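You operate a simulated robot arm through the tools that you are given. There is no shell and no other tool.

You run a simulated robot arm. Do the job below in one go: nothing can be reset, and whatever is moved stays where it is left.

Task
Fold both long flaps back up, add the bundle named on the NOW card, click once and shut the case.
Fine: short flaps first when shutting.

It is judged by the outcome, as a careful person would: the job done as asked, and still so three seconds after it is handed in. It fails if anything else is knocked over, pushed out of place, dropped, spilled or broken. Flat cloth is picked up by pressing the open fingertips on it (5 to 10 N) and closing them slowly along it; thin cloth reads only 2 to 8 mm in the jaws.

Robot
A 6-joint arm with a two-finger gripper, fixed in place. Base frame: the origin is on the floor under the middle of its stand, x ahead of it, y to its left, z up. Readings come in mm, degrees, newtons and seconds.
It reaches about 1038 mm from its shoulder. Its first joint turns from -166.0 to 166.0 degrees. Payload 1.71 kg.
The TCP is the grasp point between the finger pads, 20 mm short of the fingertips. In the tool frame z runs along the fingers and y along their closing line. The gripper opens to 96 mm; its body begins 113 mm behind the TCP.
Orientation is that of the tool frame in the base frame, as a unit quaternion [x, y, z, w]. With the fingers straight down and closing along the base's y, the tool's x points along the base's -x, its y along +y and its z along -z.

Tools
- The arm moves only by the tool play_rows. Its argument "rows" is text: rows parted by semicolons, each of 7 numbers parted by spaces: the shift along the tool's x, y, z in mm, then the turn, a rotation vector about the tool's x, y, z in degrees, then the closure in counts, from 0 (fully open) to 255 (shut). In form: x y z ax ay az gripper; .... A call has 1 to 20 rows; each row is the pose to reach, as a shift and turn from the pose commanded when the call began, along the tool's axes at that moment. A row lasts 0.2 s, in which the tool goes at most 50 mm and 8.6 degrees; a call with a longer step from one row to the next is refused whole, and so is a gripper value outside its range. Where a pose cannot be reached the arm comes as near as it can. A force on the tool above 40 N (or 10 N above the force at the start of the call, whichever is more), or a blocked arm, ends the call early, and 0.2 s more pass. Each finger travels about 45 mm/s and halts on what it meets, pressing with about 33 N; the grip force reading is that of the motor and also rises with nothing between the fingers. The clock runs only during rows and for 0.2 s after the last one: add rows that repeat a pose to give the fingers time. It gives the time, the measured TCP pose, the force on the tool (base axes), the opening and the grip force at its end, in the units of the frame above (readings bear some noise), with the torque about the TCP (base axes, N m) and any sound that the robot's microphone picked up, and new pictures: "show" is both (left out), scene, wrist or none.
- Cameras (640 x 400 px; columns grow to the right, rows downward): "scene" is fixed at [398.7, 500.7, 1572.8]; the picture's right is [0.81, 0.58, 0.00], its down [0.58, -0.81, -0.05] and it looks along [-0.03, 0.04, -1.00] (base axes); focal length 289 px, centre (320, 200). "wrist" rides on the gripper at [66, 14, -145] in the tool frame; the picture's right is [-0.21, 0.98, 0.00], its down [-0.88, -0.18, -0.45] and it looks along [-0.44, -0.09, 0.90] (tool axes); focal length 275 px, centre (320, 200). There is no depth. A picture from a camera that has moved, and an enlarged one, comes with that camera's place and axes in the base frame and with its lens.
- lift_body(by): moves the trunk up (or, below 0, down) by that many mm; the arm rides with it, the base frame stays. It gives what a move gives, with no picture.
- zoom(camera, box): a new picture of the part [left, top, right, bottom] of that camera's present view, enlarged. No time passes.
- hand_in(): hands the job in; it is judged then, once.

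Places have to be worked out from the pictures, the camera data and where the tool is seen. Open the gripper and draw the arm clear of the work before you hand the job in, unless the task says otherwise.

The tools are called after "Emit:" as a command line: name --argument value ..., lists and objects as JSON in quotes. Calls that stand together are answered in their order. play_rows: Moves the arm, as the interface text tells. Its arguments: {"type":"object","properties":{"rows":{"type":"string"},"show":{"type":"string","enum":["both","scene","wrist","none"]}},"required":["rows"]} The other tools are called the same way: lift_body (by) moves the trunk up or down; zoom (camera, box) takes an enlarged picture of a part of a camera's view; hand_in () hands the job in.

At the start:

```text
time_s: 0.0
tool_pos: [271.3, 420.9, 1154.2]
tcp_rot: [0.0, 1.0, 0.0, -0.002]
force: [0.2, -0.4, 0.3]
ft_torque: [-0.01, 0.01, 0.01]
opening: 95.8
grasp_force: 0.0
trunk travel left (down, up): [-250.0, 140.0]
```

scene: 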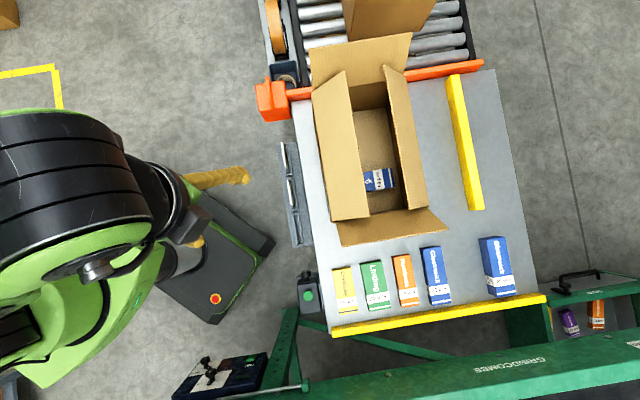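
wrist: 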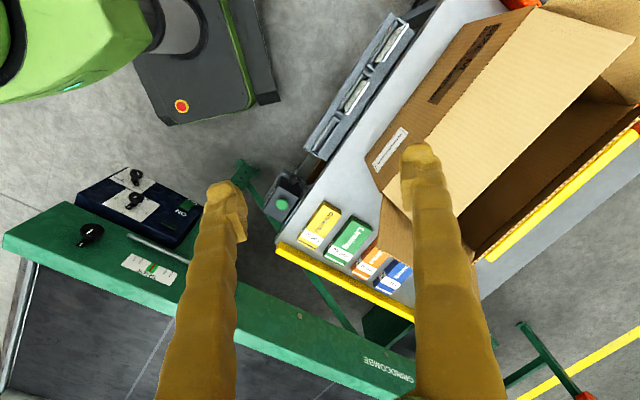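

The scene shows an open carton on a bench with bundles at its near side, and a rack at the left edge of the bench that may hold cards. I zoom in on several areas to find the NOW card and the thing to click.

Emit:
zoom --camera "scene" --box '[260, 120, 340, 260]'

Emit:
zoom --camera "scene" --box '[300, 20, 460, 250]'

Emit:
zoom --camera "scene" --box '[290, 220, 550, 340]'

Emit:
zoom --camera "scene" --box '[160, 330, 320, 400]'

Emit:
zoom --camera "scene" --box '[500, 260, 640, 400]'

Emit:
zoom --camera "wrist" --box '[60, 150, 300, 300]'

Emit:
zoom --camera "wrist" --box '[260, 0, 450, 220]'

```text
2.86 times, centred on (300, 190) of scene
camera zoom: at [398.7, 500.7, 1572.8], right [0.81, 0.58, 0.0], down [0.58, -0.81, -0.05], along [-0.03, 0.04, -1.0], focal length 825 px, centre (377, 229)
```

zoom: 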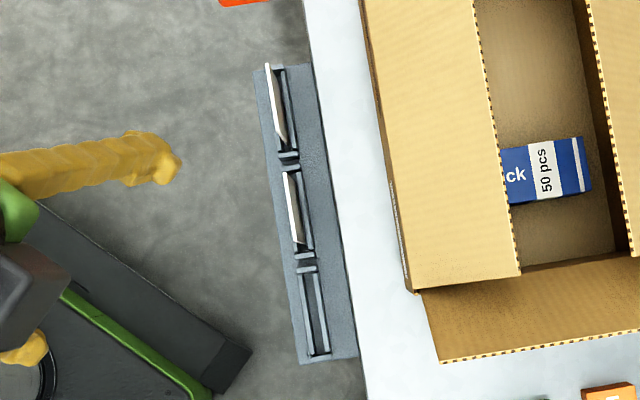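

```text
1.74 times, centred on (380, 135) of scene
camera zoom: at [398.7, 500.7, 1572.8], right [0.81, 0.58, 0.0], down [0.58, -0.81, -0.05], along [-0.03, 0.04, -1.0], focal length 502 px, centre (216, 313)
```

zoom: 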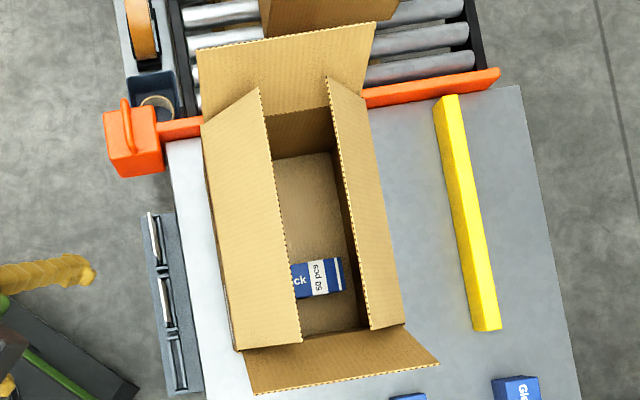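

```text
2.46 times, centred on (420, 280) of scene
camera zoom: at [398.7, 500.7, 1572.8], right [0.81, 0.58, 0.0], down [0.58, -0.81, -0.05], along [-0.03, 0.04, -1.0], focal length 711 px, centre (74, 3)
```

zoom: 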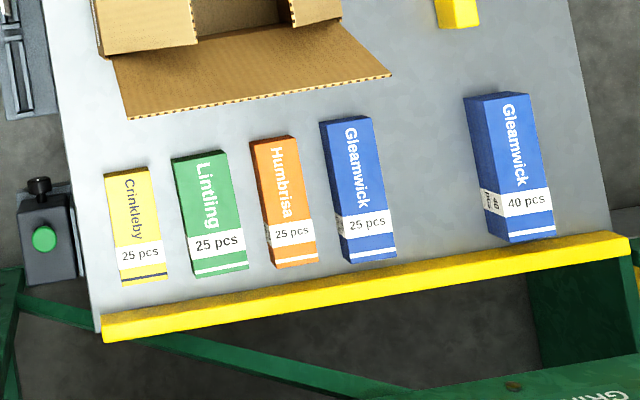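

```text
4.00 times, centred on (240, 365) of scene
camera zoom: at [398.7, 500.7, 1572.8], right [0.81, 0.58, 0.0], down [0.58, -0.81, -0.05], along [-0.03, 0.04, -1.0], focal length 1156 px, centre (640, -460)
```

zoom: 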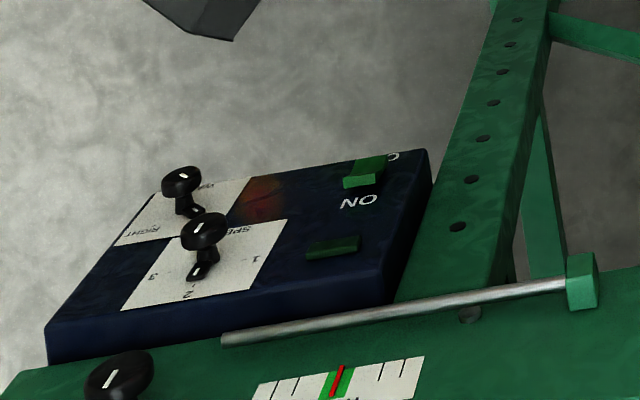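

```text
2.86 times, centred on (570, 330) of scene
camera zoom: at [398.7, 500.7, 1572.8], right [0.81, 0.58, 0.0], down [0.58, -0.81, -0.05], along [-0.03, 0.04, -1.0], focal length 825 px, centre (-394, -171)
```

zoom: 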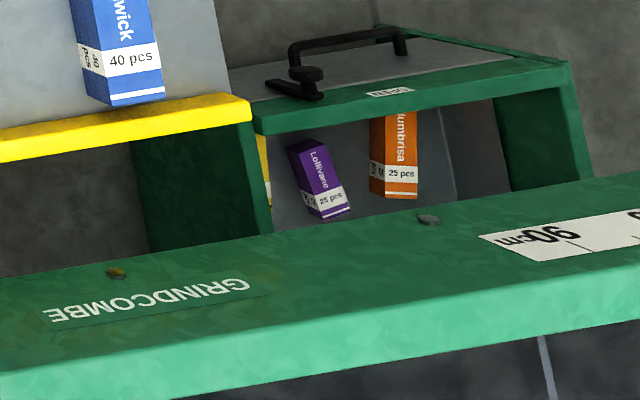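

```text
2.67 times, centred on (180, 225) of wrist
camera zoom: at [205.6, 434.8, 1300.1], right [0.21, 0.98, 0.0], down [0.88, -0.18, 0.44], along [0.43, -0.09, -0.9], focal length 734 px, centre (693, 133)
```

zoom: 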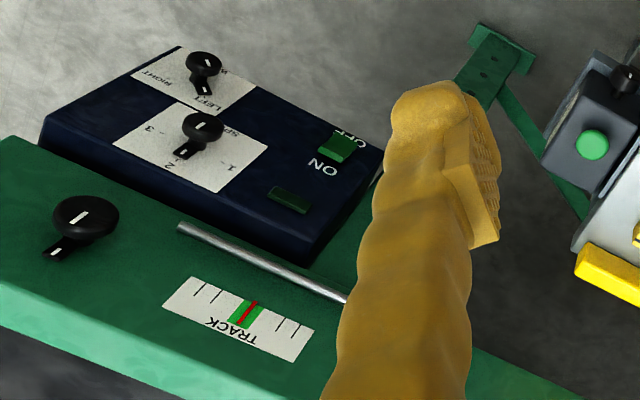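

```text
1.82 times, centred on (355, 110) of wrist
camera zoom: at [205.6, 434.8, 1300.1], right [0.21, 0.98, 0.0], down [0.88, -0.18, 0.44], along [0.43, -0.09, -0.9], focal length 500 px, centre (256, 364)
```

zoom: 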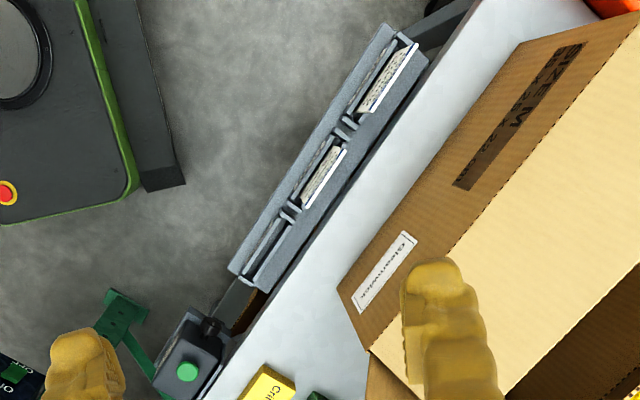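

The card rack sits along the bench's left edge with faces turned towards the robot; I zoom tighter on it to see whether the text is legible from here.

Emit:
zoom --camera "wrist" --box '[370, 5, 420, 65]'

Emit:
zoom --camera "wrist" --box '[330, 50, 380, 120]'

Emit:
zoom --camera "wrist" --box '[360, 0, 640, 280]'

Emit:
zoom --camera "wrist" --box '[240, 150, 340, 230]'

Emit:
zoom --camera "scene" --box '[290, 260, 340, 320]'

Emit:
zoom --camera "scene" --box '[245, 0, 480, 130]'

```text
6.67 times, centred on (395, 35) of wrist
camera zoom: at [205.6, 434.8, 1300.1], right [0.21, 0.98, 0.0], down [0.88, -0.18, 0.44], along [0.43, -0.09, -0.9], focal length 1835 px, centre (-180, 1300)
```

zoom: 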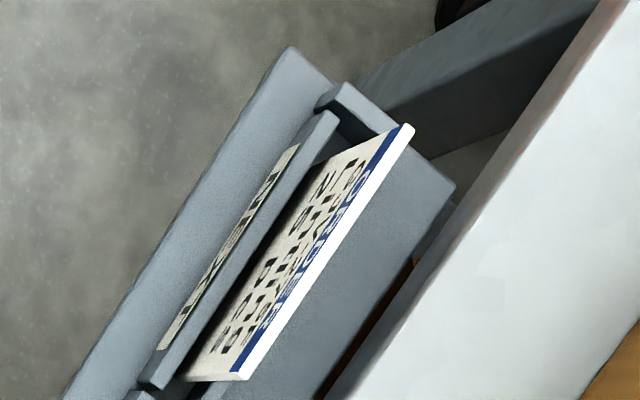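

```text
5.71 times, centred on (355, 85) of wrist
camera zoom: at [205.6, 434.8, 1300.1], right [0.21, 0.98, 0.0], down [0.88, -0.18, 0.44], along [0.43, -0.09, -0.9], focal length 1573 px, centre (120, 857)
```

zoom: 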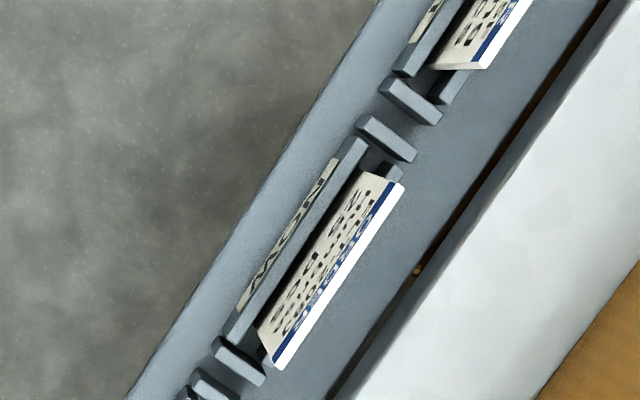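

```text
1.43 times, centred on (500, 140) of wrist
camera zoom: at [205.6, 434.8, 1300.1], right [0.21, 0.98, 0.0], down [0.88, -0.18, 0.44], along [0.43, -0.09, -0.9], focal length 393 px, centre (63, 286)
```

zoom: 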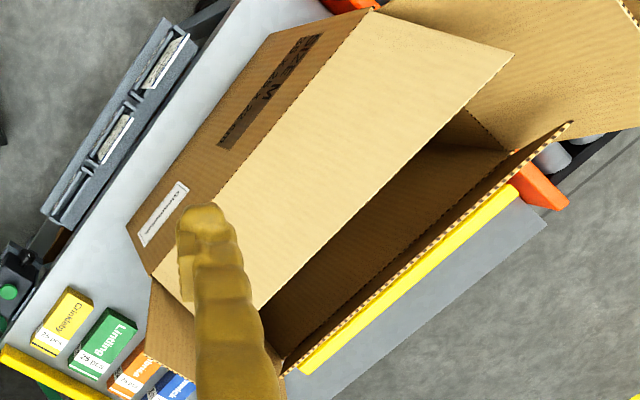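

```text
5.00 times, centred on (290, 190) of wrist
camera zoom: at [205.6, 434.8, 1300.1], right [0.21, 0.98, 0.0], down [0.88, -0.18, 0.44], along [0.43, -0.09, -0.9], focal length 1376 px, centre (470, 250)
```

zoom: 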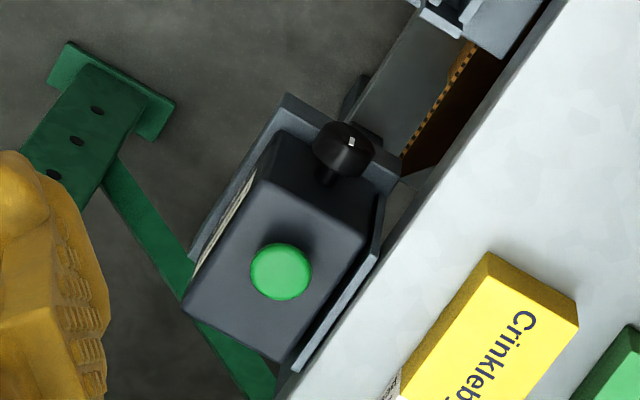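

```text
6.67 times, centred on (315, 290) of scene
camera zoom: at [398.7, 500.7, 1572.8], right [0.81, 0.58, 0.0], down [0.58, -0.81, -0.05], along [-0.03, 0.04, -1.0], focal length 1926 px, centre (353, -400)
```

zoom: 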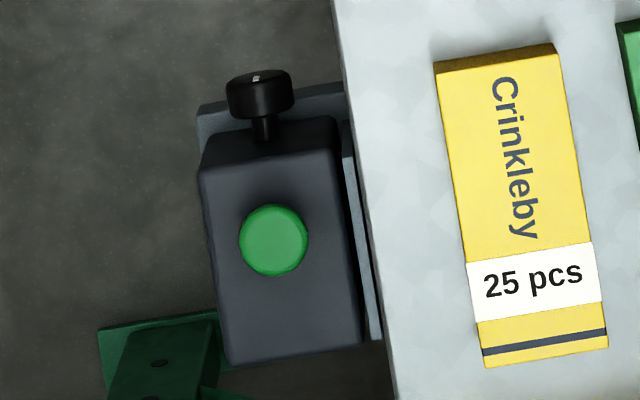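

```text
2.72 times, centred on (362, 65) of scene
camera zoom: at [398.7, 500.7, 1572.8], right [0.81, 0.58, 0.0], down [0.58, -0.81, -0.05], along [-0.03, 0.04, -1.0], focal length 787 px, centre (204, 568)
```

zoom: 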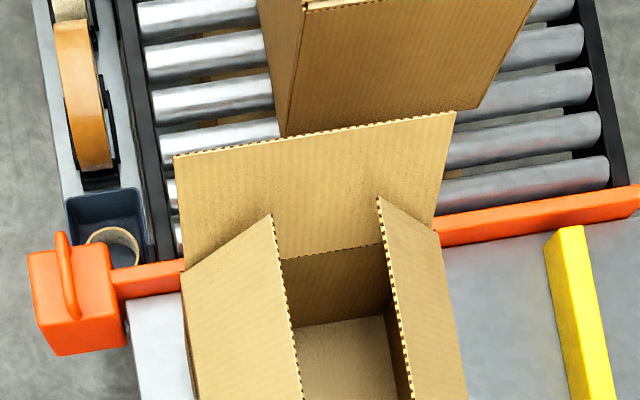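

The middle slot is the one marked NOW, but its text is strongly foreshortened from here; I try a maximal enlargement before moving the arm for a lower view.

Emit:
zoom --camera "wrist" --box '[342, 78, 368, 116]'

Emit:
zoom --camera "wrist" --box '[465, 0, 640, 110]'

Emit:
zoom --camera "scene" --box '[300, 60, 380, 110]'

Emit:
zoom --camera "scene" --box '[360, 150, 460, 250]'

```text
10.53 times, centred on (355, 97) of wrist
camera zoom: at [205.6, 434.8, 1300.1], right [0.21, 0.98, 0.0], down [0.88, -0.18, 0.44], along [0.43, -0.09, -0.9], focal length 2898 px, centre (-48, 1284)
```

zoom: 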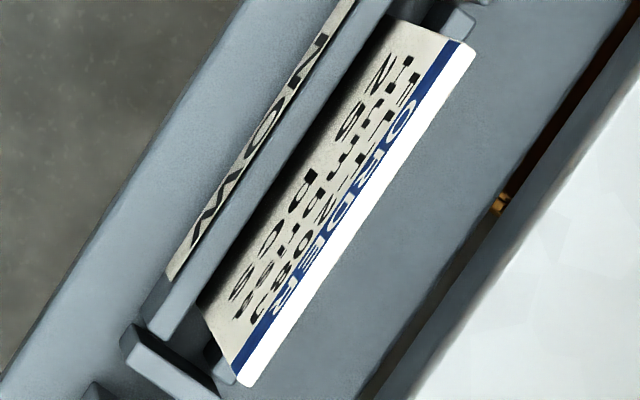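

```text
3.64 times, centred on (552, 55) of wrist
camera zoom: at [205.6, 434.8, 1300.1], right [0.21, 0.98, 0.0], down [0.88, -0.18, 0.44], along [0.43, -0.09, -0.9], focal length 1001 px, centre (-526, 727)
```

zoom: 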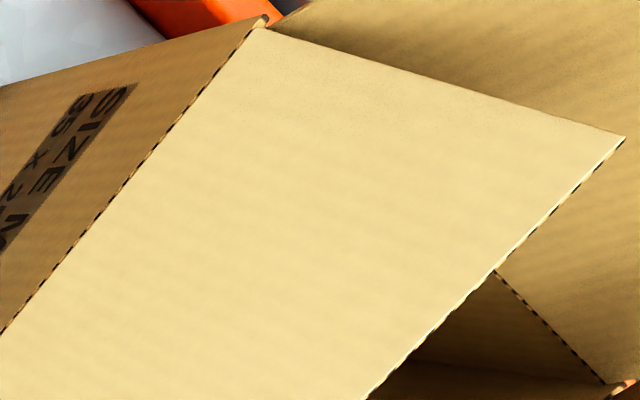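

```text
8.00 times, centred on (340, 85) of scene
camera zoom: at [398.7, 500.7, 1572.8], right [0.81, 0.58, 0.0], down [0.58, -0.81, -0.05], along [-0.03, 0.04, -1.0], focal length 2311 px, centre (160, 1120)
```

zoom: 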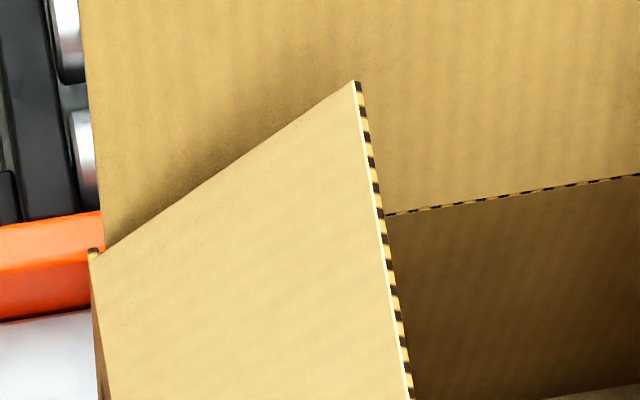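

```text
4.00 times, centred on (410, 200) of scene
camera zoom: at [398.7, 500.7, 1572.8], right [0.81, 0.58, 0.0], down [0.58, -0.81, -0.05], along [-0.03, 0.04, -1.0], focal length 1156 px, centre (-40, 200)
```

zoom: 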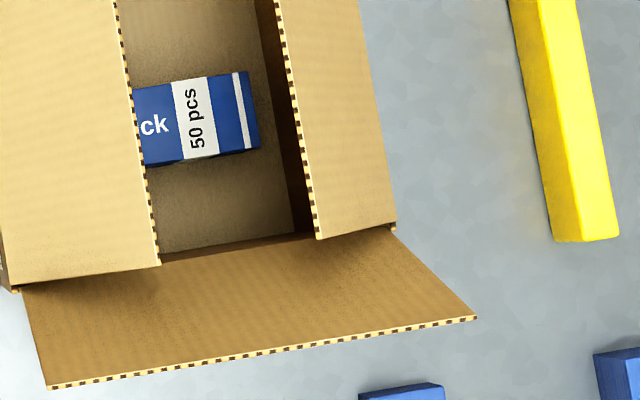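

The NOW card is the middle one, header "ORDER", but I need a lower view from the robot side. I triangulate the card at about (283, 501, 668), the case rim at z≈828 with corners (440,506), (193,749), (616,680); I move the wrist camera lower with a 45° yaw so it looks at the card faces.

Emit:
play_rows --rows "6 0 34 0 0 -4.5 0; 12 0 68 0 0 -9 0; 18 0 102 0 0 -13.5 0; 24 0 136 0 0 -18 0; 30 0 170 0 0 -22.5 0; 36 0 204 0 0 -27 0; 42 0 238 0 0 -31.5 0; 48 0 272 0 0 -36 0; 54 0 306 0 0 -40.5 0; 62 0 340 0 0 -45 0" --show "wrist"

```text
time_s: 2.2
tool_pos: [198.6, 421.9, 816.3]
tcp_rot: [-0.384, 0.923, -0.001, 0.007]
force: [0.4, -0.7, 0.3]
ft_torque: [0.02, 0.02, -0.01]
opening: 96.0
grasp_force: 0.0
trunk travel left (down, up): [-250.0, 140.0]
camera wrist: at [139.1, 385.8, 961.3], right [-0.55, 0.84, -0.01], down [0.74, 0.49, 0.46], along [0.38, 0.24, -0.89], focal length 275 px, centre (320, 200)
```

wrist: 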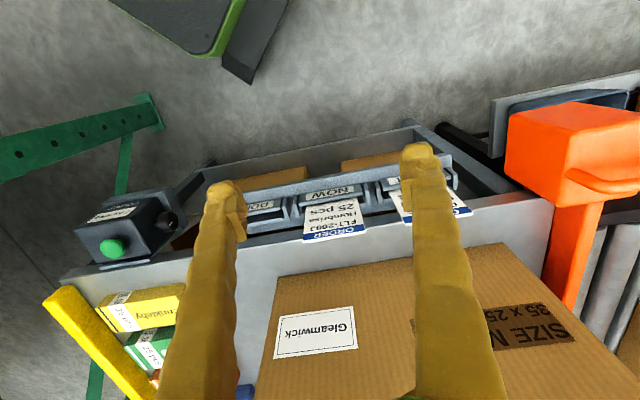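

The card is readable now upside-down; I zoom in on the NOW card, the counter and the case label.

Emit:
zoom --camera "wrist" --box '[290, 180, 380, 245]'

Emit:
zoom --camera "wrist" --box '[60, 180, 210, 275]'

Emit:
zoom --camera "wrist" --box '[240, 260, 600, 400]'

Emit:
zoom --camera "wrist" --box '[230, 180, 310, 250]'

Emit:
zoom --camera "wrist" --box '[370, 140, 480, 240]'

```text
6.15 times, centred on (335, 212) of wrist
camera zoom: at [139.1, 385.8, 961.3], right [-0.55, 0.84, -0.01], down [0.74, 0.49, 0.46], along [0.38, 0.24, -0.89], focal length 1694 px, centre (228, 123)
```

zoom: 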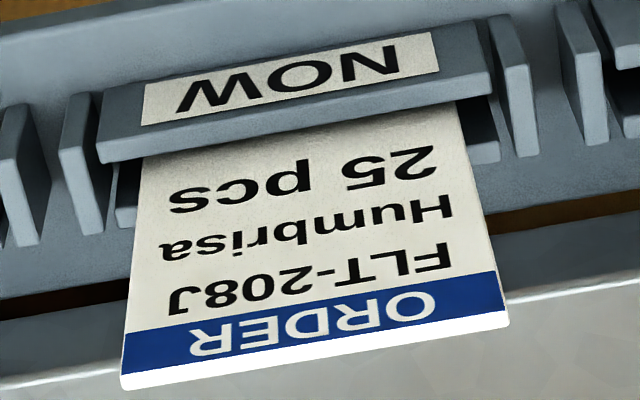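

```text
4.21 times, centred on (135, 228) of wrist
camera zoom: at [139.1, 385.8, 961.3], right [-0.55, 0.84, -0.01], down [0.74, 0.49, 0.46], along [0.38, 0.24, -0.89], focal length 1159 px, centre (1099, 84)
```

zoom: 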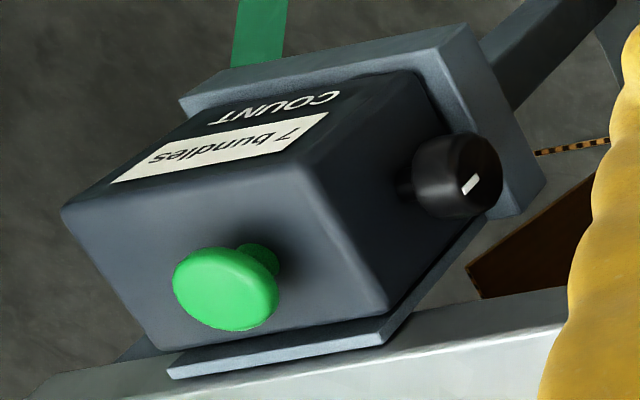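

```text
1.78 times, centred on (420, 330) of wrist
camera zoom: at [139.1, 385.8, 961.3], right [-0.55, 0.84, -0.01], down [0.74, 0.49, 0.46], along [0.38, 0.24, -0.89], focal length 489 px, centre (142, -31)
```

zoom: 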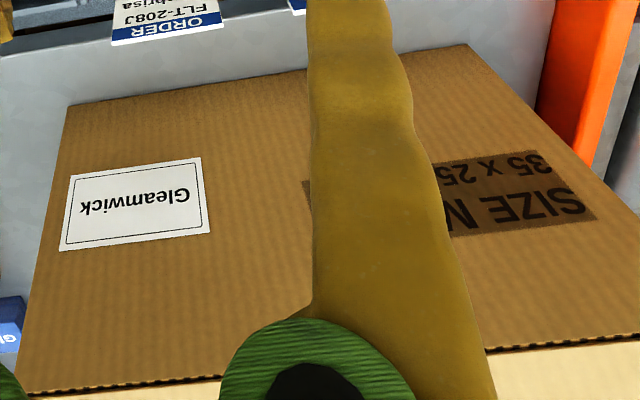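

```text
5.71 times, centred on (270, 215) of wrist
camera zoom: at [139.1, 385.8, 961.3], right [-0.55, 0.84, -0.01], down [0.74, 0.49, 0.46], along [0.38, 0.24, -0.89], focal length 1573 px, centre (606, 114)
```

zoom: 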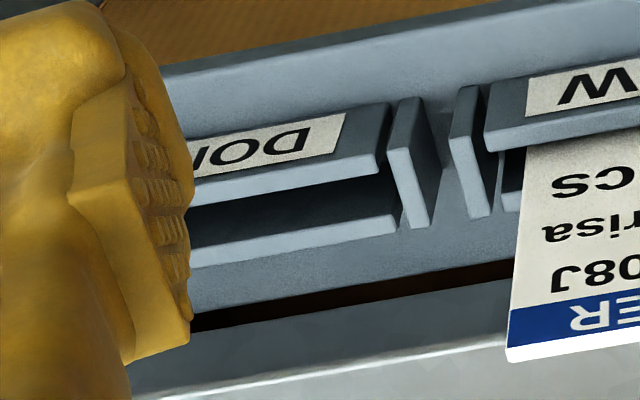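

```text
4.00 times, centred on (425, 190) of wrist
camera zoom: at [139.1, 385.8, 961.3], right [-0.55, 0.84, -0.01], down [0.74, 0.49, 0.46], along [0.38, 0.24, -0.89], focal length 1101 px, centre (-100, 240)
```

zoom: 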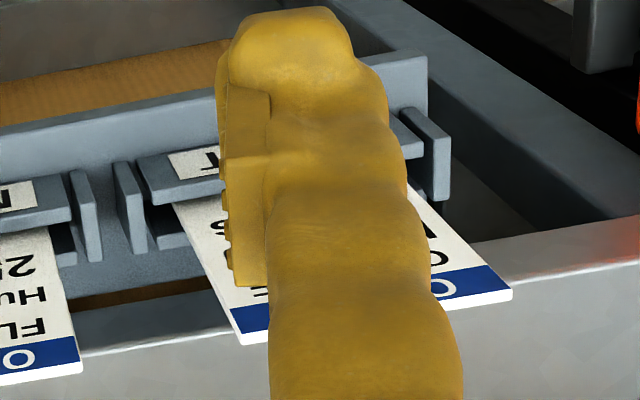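

The NOW card reads ORDER FLT-208J, Humbrisa, 25 pcs: that is the orange bundle. The counter shows "7 bundles" with a green push button at about (518, 264, 633). I check the pose settles (measured x was 10 mm off) and look at the orange bundle on the side shelf and the case print.

Emit:
play_rows --rows "0 0 0 0 0 0 0; 0 0 0 0 0 0 0" --show "scene"

Emit:
zoom --camera "scene" --box '[540, 250, 640, 340]'

Emit:
zoom --camera "scene" --box '[380, 240, 430, 320]'

Emit:
zoom --camera "wrist" --box '[480, 290, 640, 400]'

```text
time_s: 2.8
tool_pos: [197.3, 423.0, 816.8]
tcp_rot: [-0.383, 0.924, -0.002, 0.007]
force: [-0.4, -0.7, 0.1]
ft_torque: [0.01, -0.02, -0.02]
opening: 95.9
grasp_force: 0.0
trunk travel left (down, up): [-250.0, 140.0]
```

scene: 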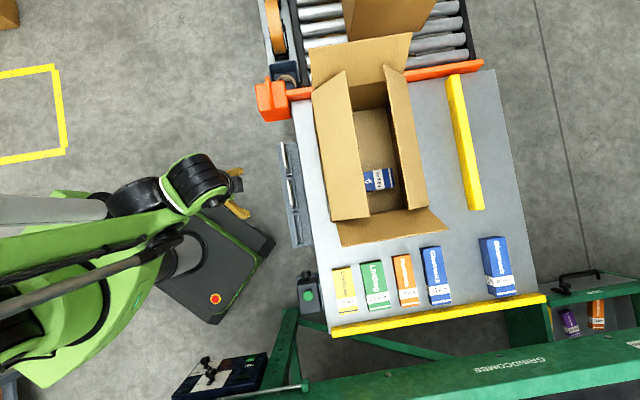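

```text
4.44 times, centred on (590, 295) of scene
camera zoom: at [398.7, 500.7, 1572.8], right [0.81, 0.58, 0.0], down [0.58, -0.81, -0.05], along [-0.03, 0.04, -1.0], focal length 1284 px, centre (-880, -222)
```

zoom: 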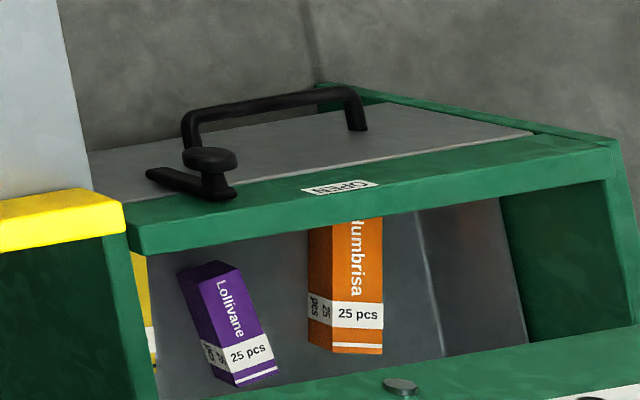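

```text
5.00 times, centred on (405, 280) of scene
camera zoom: at [398.7, 500.7, 1572.8], right [0.81, 0.58, 0.0], down [0.58, -0.81, -0.05], along [-0.03, 0.04, -1.0], focal length 1444 px, centre (-105, -200)
```

zoom: 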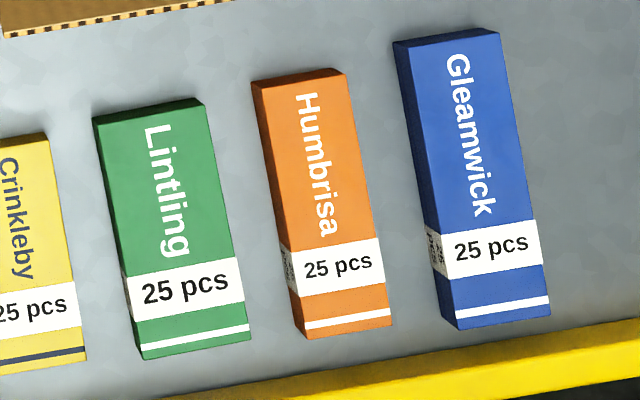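

```text
3.64 times, centred on (560, 345) of wrist
camera zoom: at [139.1, 385.9, 961.8], right [-0.55, 0.84, -0.01], down [0.74, 0.49, 0.46], along [0.38, 0.24, -0.89], focal length 1001 px, centre (-553, -327)
```

zoom: 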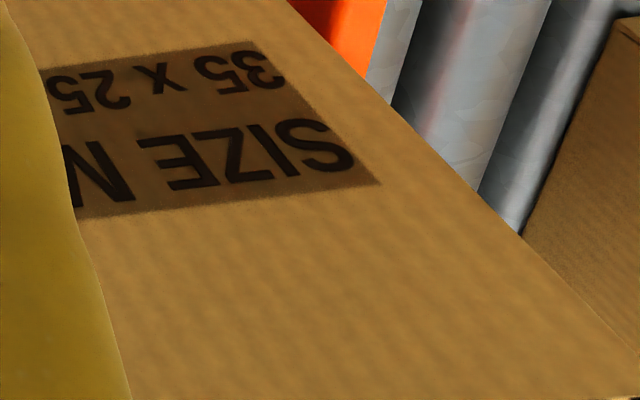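

The pose is steady about 10 mm off the command, so I will steer by the measured readings. The orange Humbrisa stands between green and blue with ~32 mm gaps, its long axis parallel to the case's; the bin one is another store marked OPEN, so I take the bench one. I now raise the tool and go above the case with the fingers closed to inspect the flaps from above.

Emit:
play_rows --rows "0 0 -45 0 0 0 0; 0 0 -90 0 0 0 60; 0 0 -135 0 0 0 120; 0 0 -190 0 0 0 180; -40 7 -200 0 0 0 220; -85 14 -205 0 0 0 255; -130 22 -205 0 0 0 255; -175 30 -205 0 0 0 255; -220 38 -205 0 0 0 255; -265 46 -205 0 0 0 255; -310 54 -205 0 0 0 255; -350 60 -205 0 0 0 255; -350 60 -205 0 0 0 255" --show "both"

```text
refused: row 4 steps farther than a row can; nothing moved
```

The fourth row stepped 55 mm; I resend with smaller steps.

Emit:
play_rows --rows "0 0 -45 0 0 0 0; 0 0 -90 0 0 0 60; 0 0 -135 0 0 0 120; 0 0 -180 0 0 0 180; -40 7 -200 0 0 0 220; -85 14 -205 0 0 0 255; -130 22 -205 0 0 0 255; -175 30 -205 0 0 0 255; -220 38 -205 0 0 0 255; -265 46 -205 0 0 0 255; -310 54 -205 0 0 0 255; -350 60 -205 0 0 0 255; -350 60 -205 0 0 0 255" --show "both"

```text
time_s: 5.6
tool_pos: [401.8, 714.6, 1022.7]
tcp_rot: [-0.382, 0.924, -0.002, 0.006]
force: [0.9, 0.7, -0.6]
ft_torque: [-0.04, 0.02, 0.02]
opening: 0.1
grasp_force: 29.4
trunk travel left (down, up): [-250.0, 140.0]
camera wrist: at [342.1, 677.6, 1166.6], right [-0.55, 0.84, -0.01], down [0.74, 0.49, 0.45], along [0.38, 0.24, -0.89], focal length 275 px, centre (320, 200)
```

scene: 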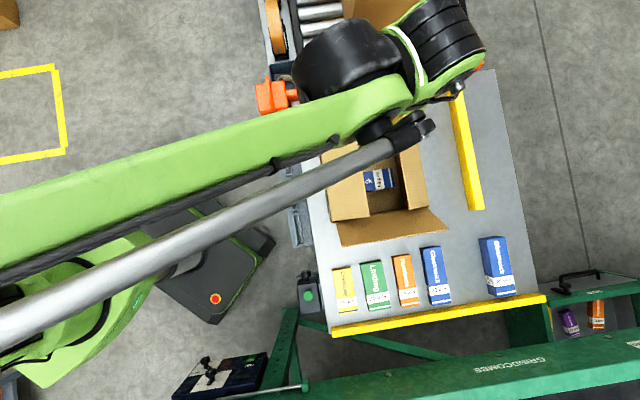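
wrist: 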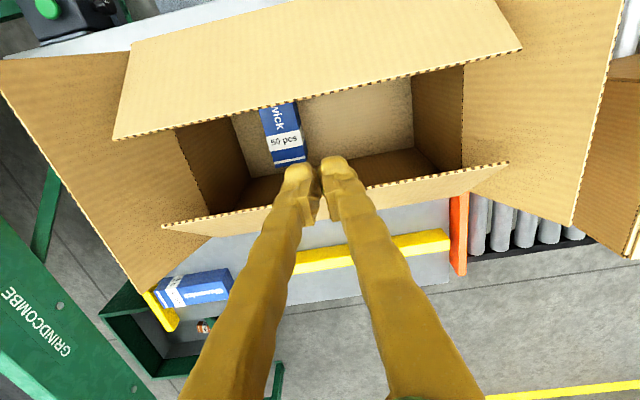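

I'm above the case centre (401.8, 714.6, 1022.7) and see both long flaps leaning inward over the opening (tips near e=±45 mm, z≈923) with a Gleamwick 50 pcs bundle on the floor. I lower closed fingertips between the flaps to z≈890 and sweep slowly toward the robot side to fold the left flap up and slightly past vertical.

Emit:
play_rows --rows "0 0 40 0 0 0 255; 0 0 80 0 0 0 255; 0 0 112 0 0 0 255; 12 0 112 0 0 0 255; 24 0 112 0 0 0 255; 36 0 112 0 0 0 255; 48 0 112 0 0 0 255; 60 0 112 0 0 0 255; 72 0 112 0 0 0 255; 84 0 112 0 0 0 255; 96 0 112 0 0 0 255; 108 0 112 0 0 0 255; 120 0 112 0 0 0 255; 132 0 112 0 0 0 255; 144 0 112 0 0 0 255; 154 0 112 0 0 0 255" --show "both"

```text
time_s: 9.0
tool_pos: [290.5, 600.9, 913.4]
tcp_rot: [-0.383, 0.924, -0.001, 0.006]
force: [-0.2, 0.6, 1.9]
ft_torque: [0.0, 0.04, 0.0]
opening: 0.0
grasp_force: 29.6
trunk travel left (down, up): [-250.0, 140.0]
camera wrist: at [232.7, 565.5, 1058.4], right [-0.55, 0.84, -0.01], down [0.74, 0.49, 0.46], along [0.38, 0.24, -0.89], focal length 275 px, centre (320, 200)
```

scene: 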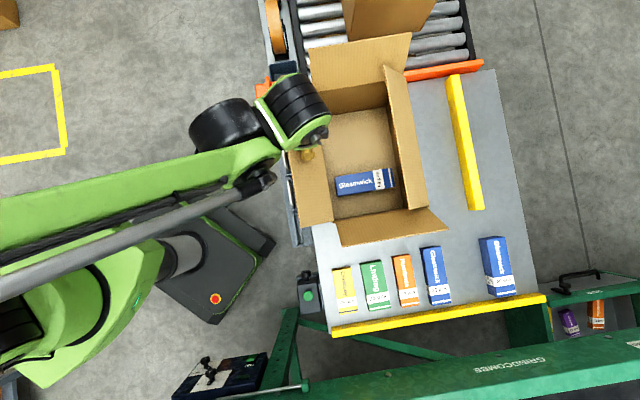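
wrist: 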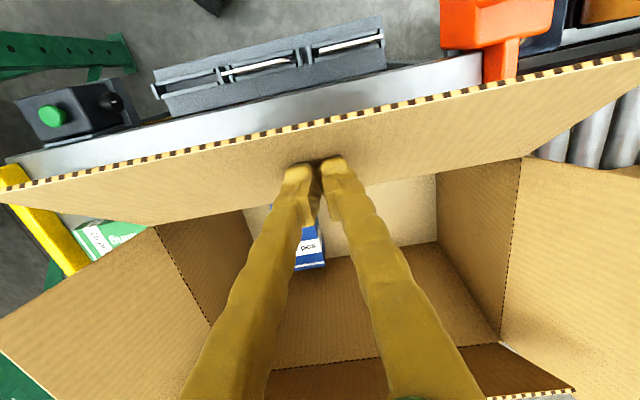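

The left flap is now folded up and leaning slightly outward, with no resistance (1.9 N), and the case has not moved. Now I sweep across to the other side the same way to fold the right long flap up, going slowly as it nears the reach limit.

Emit:
play_rows --rows "-36 -12 0 0 0 0 255; -72 -24 0 0 0 0 255; -108 -36 0 0 0 0 255; -144 -48 0 0 0 0 255; -180 -60 0 0 0 0 255; -192 -60 0 0 0 0 255; -204 -60 0 0 0 0 255; -216 -60 0 0 0 0 255; -228 -60 0 0 0 0 255; -240 -60 0 0 0 0 255; -252 -60 0 0 0 0 255; -264 -60 0 0 0 0 255; -276 -60 0 0 0 0 255; -288 -60 0 0 0 0 255; -300 -60 0 0 0 0 255" --show "both"

```text
time_s: 12.2
tool_pos: [546.5, 771.2, 915.8]
tcp_rot: [-0.383, 0.924, -0.002, 0.006]
force: [0.1, 0.0, -0.2]
ft_torque: [-0.02, 0.02, 0.0]
opening: 0.0
grasp_force: 29.6
trunk travel left (down, up): [-250.0, 140.0]
camera wrist: at [487.6, 734.4, 1060.4], right [-0.55, 0.84, -0.01], down [0.74, 0.49, 0.45], along [0.38, 0.24, -0.89], focal length 275 px, centre (320, 200)
```

scene: 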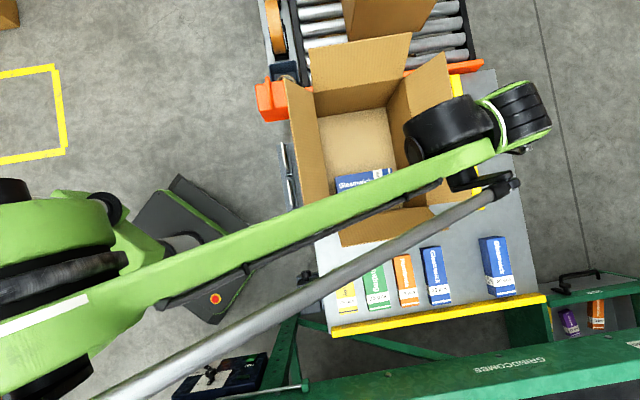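
wrist: 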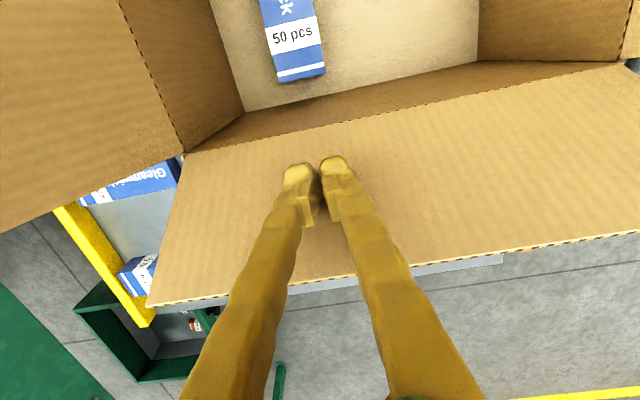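

Right long flap is now folded up and outward too, reached with no load; the left one stayed up. Next I rise and travel to above the orange bundle (about (747, 487)), rotating 90° so the fingers close across its width.

Emit:
play_rows --rows "20 0 -40 0 0 0 255; 20 0 -80 0 0 0 255; 20 0 -110 0 0 0 255; 24 -30 -110 0 0 8 255; 28 -60 -110 0 0 16 255; 32 -90 -110 0 0 24 255; 36 -120 -110 0 0 32 255; 39 -150 -110 0 0 40 255; 42 -180 -110 0 0 48 200; 45 -210 -110 0 0 56 150; 48 -240 -110 0 0 64 100; 51 -270 -110 0 0 72 100; 54 -300 -110 0 0 80 100; 59 -342 -110 0 0 88 100; 59 -342 -110 0 0 90 100; 59 -342 -110 0 0 90 100" --show "both"

```text
time_s: 15.6
tool_pos: [744.8, 487.4, 1028.3]
tcp_rot: [0.383, 0.924, 0.003, 0.007]
force: [0.8, 0.3, -0.1]
ft_torque: [-0.02, -0.01, 0.01]
opening: 58.3
grasp_force: 0.0
trunk travel left (down, up): [-250.0, 140.0]
camera wrist: at [705.5, 542.9, 1172.9], right [0.84, 0.55, 0.01], down [0.48, -0.75, 0.45], along [0.25, -0.37, -0.89], focal length 275 px, centre (320, 200)
```

scene: 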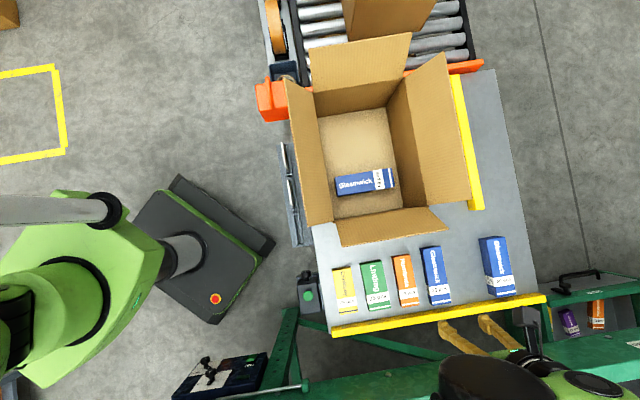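
wrist: 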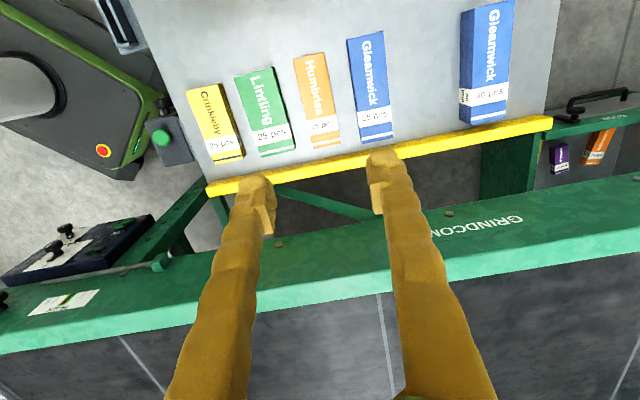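

I'm above and just short of the orange bundle; triangulating gives its top centre near (737, 490, 664). I zoom in to refine edges, gaps and heights.

Emit:
zoom --camera "wrist" --box '[220, 30, 420, 170]'

Emit:
zoom --camera "scene" --box '[380, 240, 440, 320]'

Emit:
zoom --camera "scene" --box '[270, 30, 480, 250]'

```text
2.86 times, centred on (320, 100) of wrist
camera zoom: at [705.5, 542.9, 1172.9], right [0.84, 0.55, 0.01], down [0.48, -0.75, 0.45], along [0.25, -0.37, -0.89], focal length 786 px, centre (320, 486)
```

zoom: 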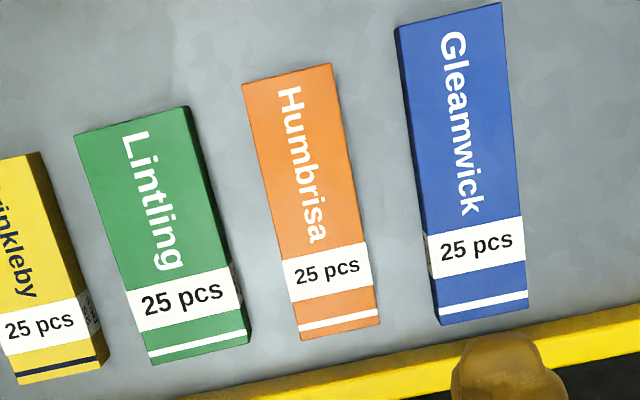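

```text
5.00 times, centred on (410, 280) of scene
camera zoom: at [398.7, 500.7, 1572.8], right [0.81, 0.58, 0.0], down [0.58, -0.81, -0.05], along [-0.03, 0.04, -1.0], focal length 1444 px, centre (-130, -200)
```

zoom: 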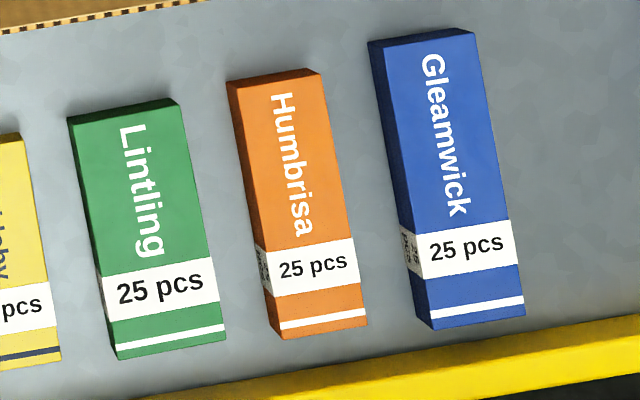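

```text
1.82 times, centred on (375, 140) of scene
camera zoom: at [398.7, 500.7, 1572.8], right [0.81, 0.58, 0.0], down [0.58, -0.81, -0.05], along [-0.03, 0.04, -1.0], focal length 525 px, centre (220, 309)
```

zoom: 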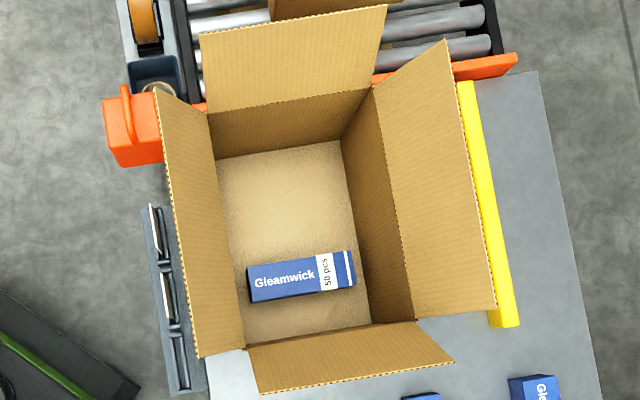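

The bundle is ~53 mm wide with roughly 35–40 mm free either side. I zoom tighter in both views to locate its edges and the bench height accurately.

Emit:
zoom --camera "scene" --box '[386, 248, 420, 272]'

Emit:
zoom --camera "scene" --box '[390, 290, 424, 312]'

Emit:
zoom --camera "wrist" --box '[280, 40, 340, 80]'

Emit:
zoom --camera "wrist" --box '[295, 115, 355, 155]'

```text
16.00 times, centred on (403, 260) of scene
camera zoom: at [398.7, 500.7, 1572.8], right [0.81, 0.58, 0.0], down [0.58, -0.81, -0.05], along [-0.03, 0.04, -1.0], focal length 4622 px, centre (-1008, -760)
```

zoom: 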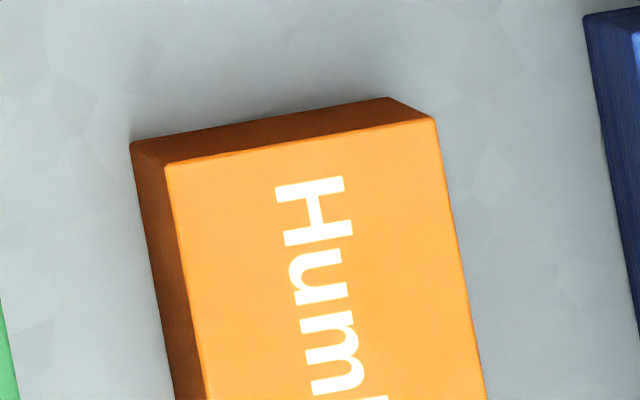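

```text
16.00 times, centred on (407, 301) of scene
camera zoom: at [398.7, 500.7, 1572.8], right [0.81, 0.58, 0.0], down [0.58, -0.81, -0.05], along [-0.03, 0.04, -1.0], focal length 4622 px, centre (-1072, -1416)
```

zoom: 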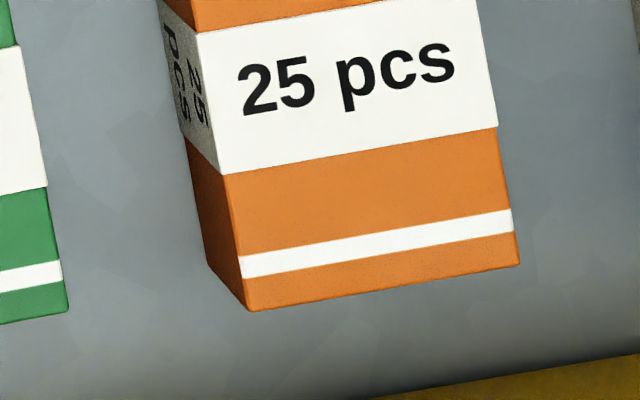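

```text
10.00 times, centred on (310, 60) of wrist
camera zoom: at [705.5, 542.9, 1172.9], right [0.84, 0.55, 0.01], down [0.48, -0.75, 0.45], along [0.25, -0.37, -0.89], focal length 2753 px, centre (420, 1600)
```

zoom: 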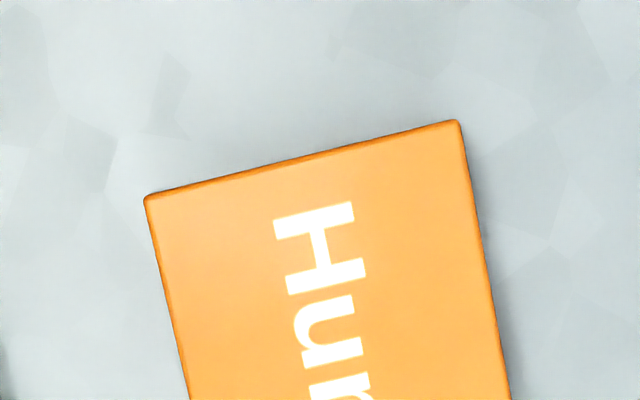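

```text
10.00 times, centred on (325, 135) of wrist
camera zoom: at [705.5, 542.9, 1172.9], right [0.84, 0.55, 0.01], down [0.48, -0.75, 0.45], along [0.25, -0.37, -0.89], focal length 2753 px, centre (270, 850)
```

zoom: 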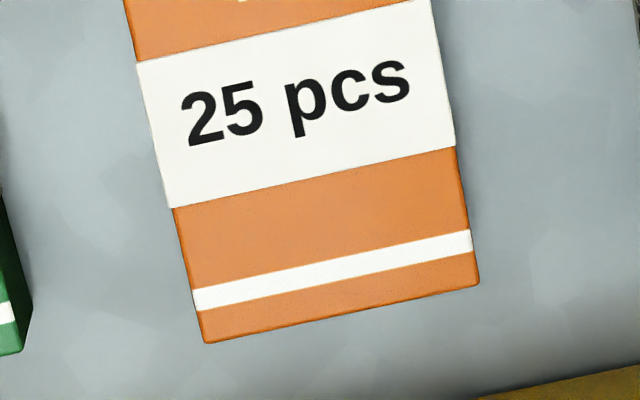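

Refined: orange top centre ≈ (749, 485), size about 164×55 mm, top at z≈632, bench z≈605. I descend to z≈745 with the fingers at ~64 mm opening to check alignment up close.

Emit:
play_rows --rows "0 -1 45 0 0 0 84; 0 -2 90 0 0 0 84; 0 -3 135 0 0 0 84; 0 -3 180 0 0 0 84; 0 -3 225 0 0 0 84; 0 -3 265 0 0 0 84; 0 -3 283 0 0 0 84; 0 -3 283 0 0 0 84" --show "both"

Emit:
zoom --camera "wrist" --box '[200, 60, 440, 210]'

```text
time_s: 17.4
tool_pos: [746.2, 488.2, 744.6]
tcp_rot: [0.382, 0.924, 0.003, 0.007]
force: [0.3, -0.7, -0.4]
ft_torque: [-0.02, 0.0, 0.0]
opening: 64.5
grasp_force: 0.0
trunk travel left (down, up): [-250.0, 140.0]
camera wrist: at [707.3, 544.4, 889.6], right [0.84, 0.55, 0.01], down [0.48, -0.75, 0.45], along [0.26, -0.37, -0.89], focal length 275 px, centre (320, 200)
```

scene: 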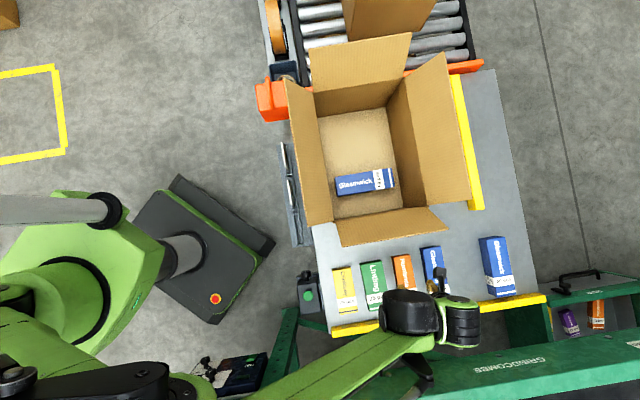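
wrist: 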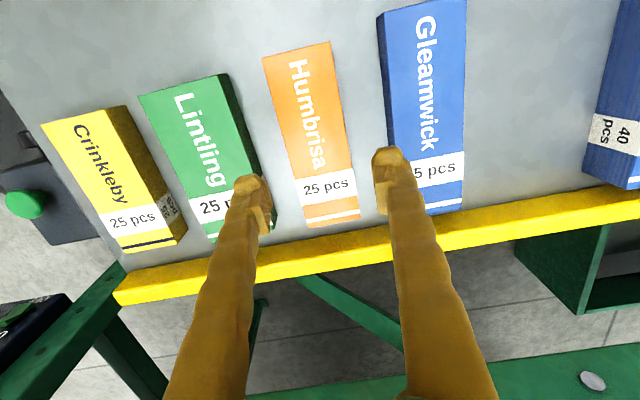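

```text
2.67 times, centred on (320, 135) of wrist
camera zoom: at [707.3, 544.4, 889.6], right [0.84, 0.55, 0.01], down [0.48, -0.75, 0.45], along [0.26, -0.37, -0.89], focal length 734 px, centre (320, 373)
```

zoom: 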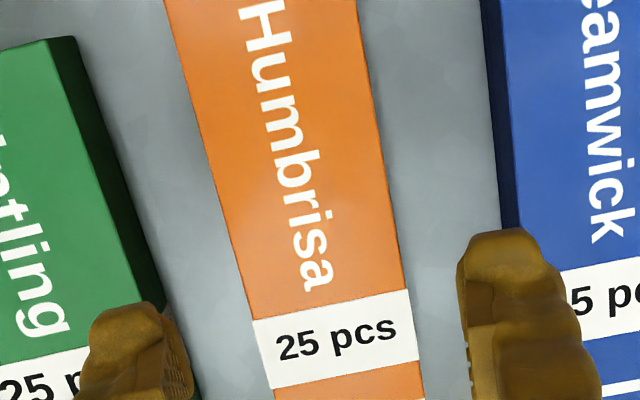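

From the two wrist views the bundle top is at z≈647, 56 mm wide, bench ≈ 612–618, and the bundle's centreline sits ~2.5 mm to −e of the tool. I shift and descend to just above the bundle top to verify before straddling it.

Emit:
play_rows --rows "0 -2.5 15 0 0 0 84; 0 -2.5 30 0 0 0 84; 0 -2.5 45 0 0 0 84; 0 -2.5 58 0 0 0 84; 0 -2.5 58 0 0 0 84" --show "wrist"

Emit:
zoom --camera "wrist" --box '[180, 60, 460, 235]'

```text
time_s: 18.6
tool_pos: [745.9, 485.8, 687.3]
tcp_rot: [0.383, 0.924, 0.004, 0.006]
force: [0.8, 0.7, 0.3]
ft_torque: [0.0, 0.0, 0.04]
opening: 64.4
grasp_force: 0.1
trunk travel left (down, up): [-250.0, 140.0]
camera wrist: at [707.2, 541.7, 831.9], right [0.84, 0.55, 0.01], down [0.48, -0.75, 0.45], along [0.25, -0.37, -0.89], focal length 275 px, centre (320, 200)
```

wrist: 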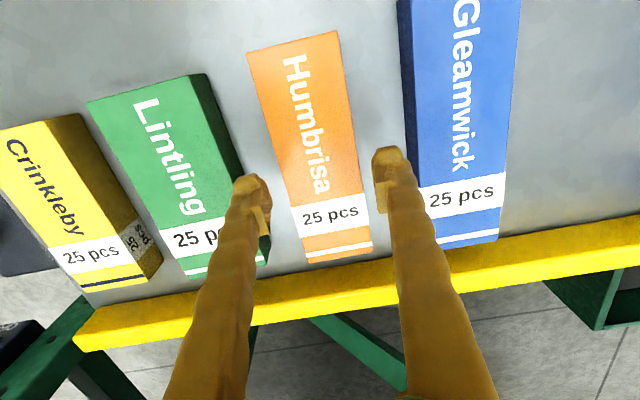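

```text
2.29 times, centred on (320, 148) of wrist
camera zoom: at [707.2, 541.7, 831.9], right [0.84, 0.55, 0.01], down [0.48, -0.75, 0.45], along [0.25, -0.37, -0.89], focal length 629 px, centre (320, 320)
```

zoom: 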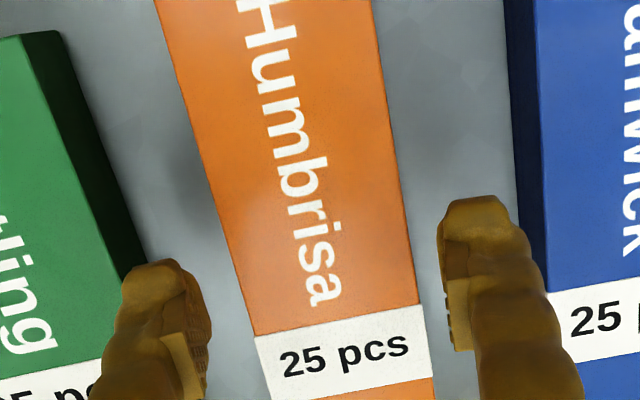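

Alignment is within about 1 mm (bundle edges at −28 and +29 mm). I lower straight down another 42 mm so the pads straddle the bundle, watching the force.

Emit:
play_rows --rows "0 0 10 0 0 0 84; 0 0 20 0 0 0 84; 0 0 30 0 0 0 84; 0 0 38 0 0 0 84; 0 0 42 0 0 0 84; 0 0 42 0 0 0 84" --show "both"

Emit:
zoom --camera "wrist" --box '[180, 60, 460, 260]'

```text
time_s: 20.0
tool_pos: [746.7, 484.2, 644.4]
tcp_rot: [0.382, 0.924, 0.004, 0.005]
force: [-0.1, 0.1, -0.7]
ft_torque: [-0.04, 0.01, 0.0]
opening: 64.5
grasp_force: 0.1
trunk travel left (down, up): [-250.0, 140.0]
camera wrist: at [707.5, 540.7, 789.8], right [0.84, 0.55, 0.01], down [0.48, -0.75, 0.45], along [0.26, -0.37, -0.89], focal length 275 px, centre (320, 200)
```

scene: 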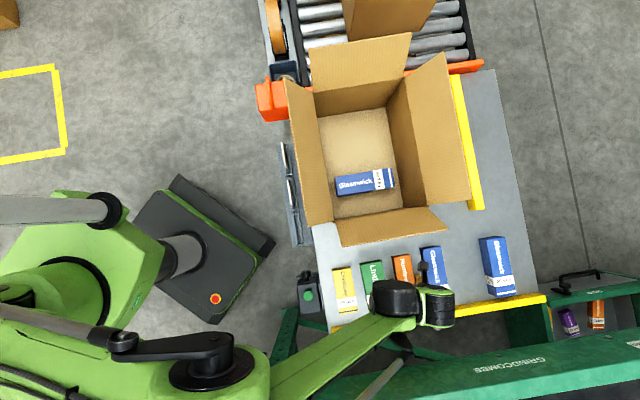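
wrist: 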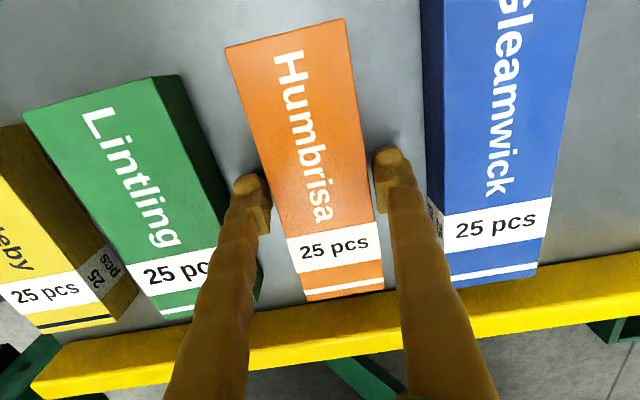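

```text
2.00 times, centred on (320, 160) of wrist
camera zoom: at [707.5, 540.7, 789.8], right [0.84, 0.55, 0.01], down [0.48, -0.75, 0.45], along [0.26, -0.37, -0.89], focal length 551 px, centre (320, 280)
```

zoom: 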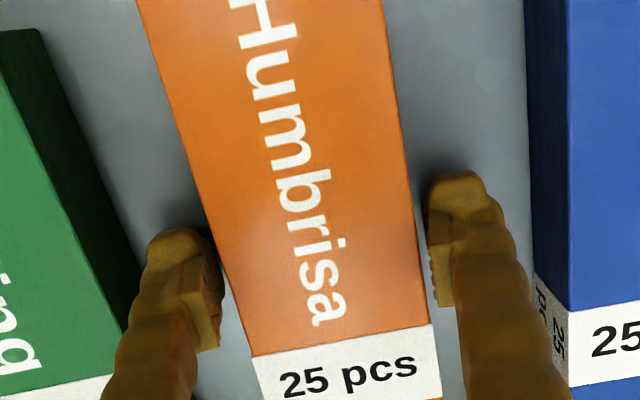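

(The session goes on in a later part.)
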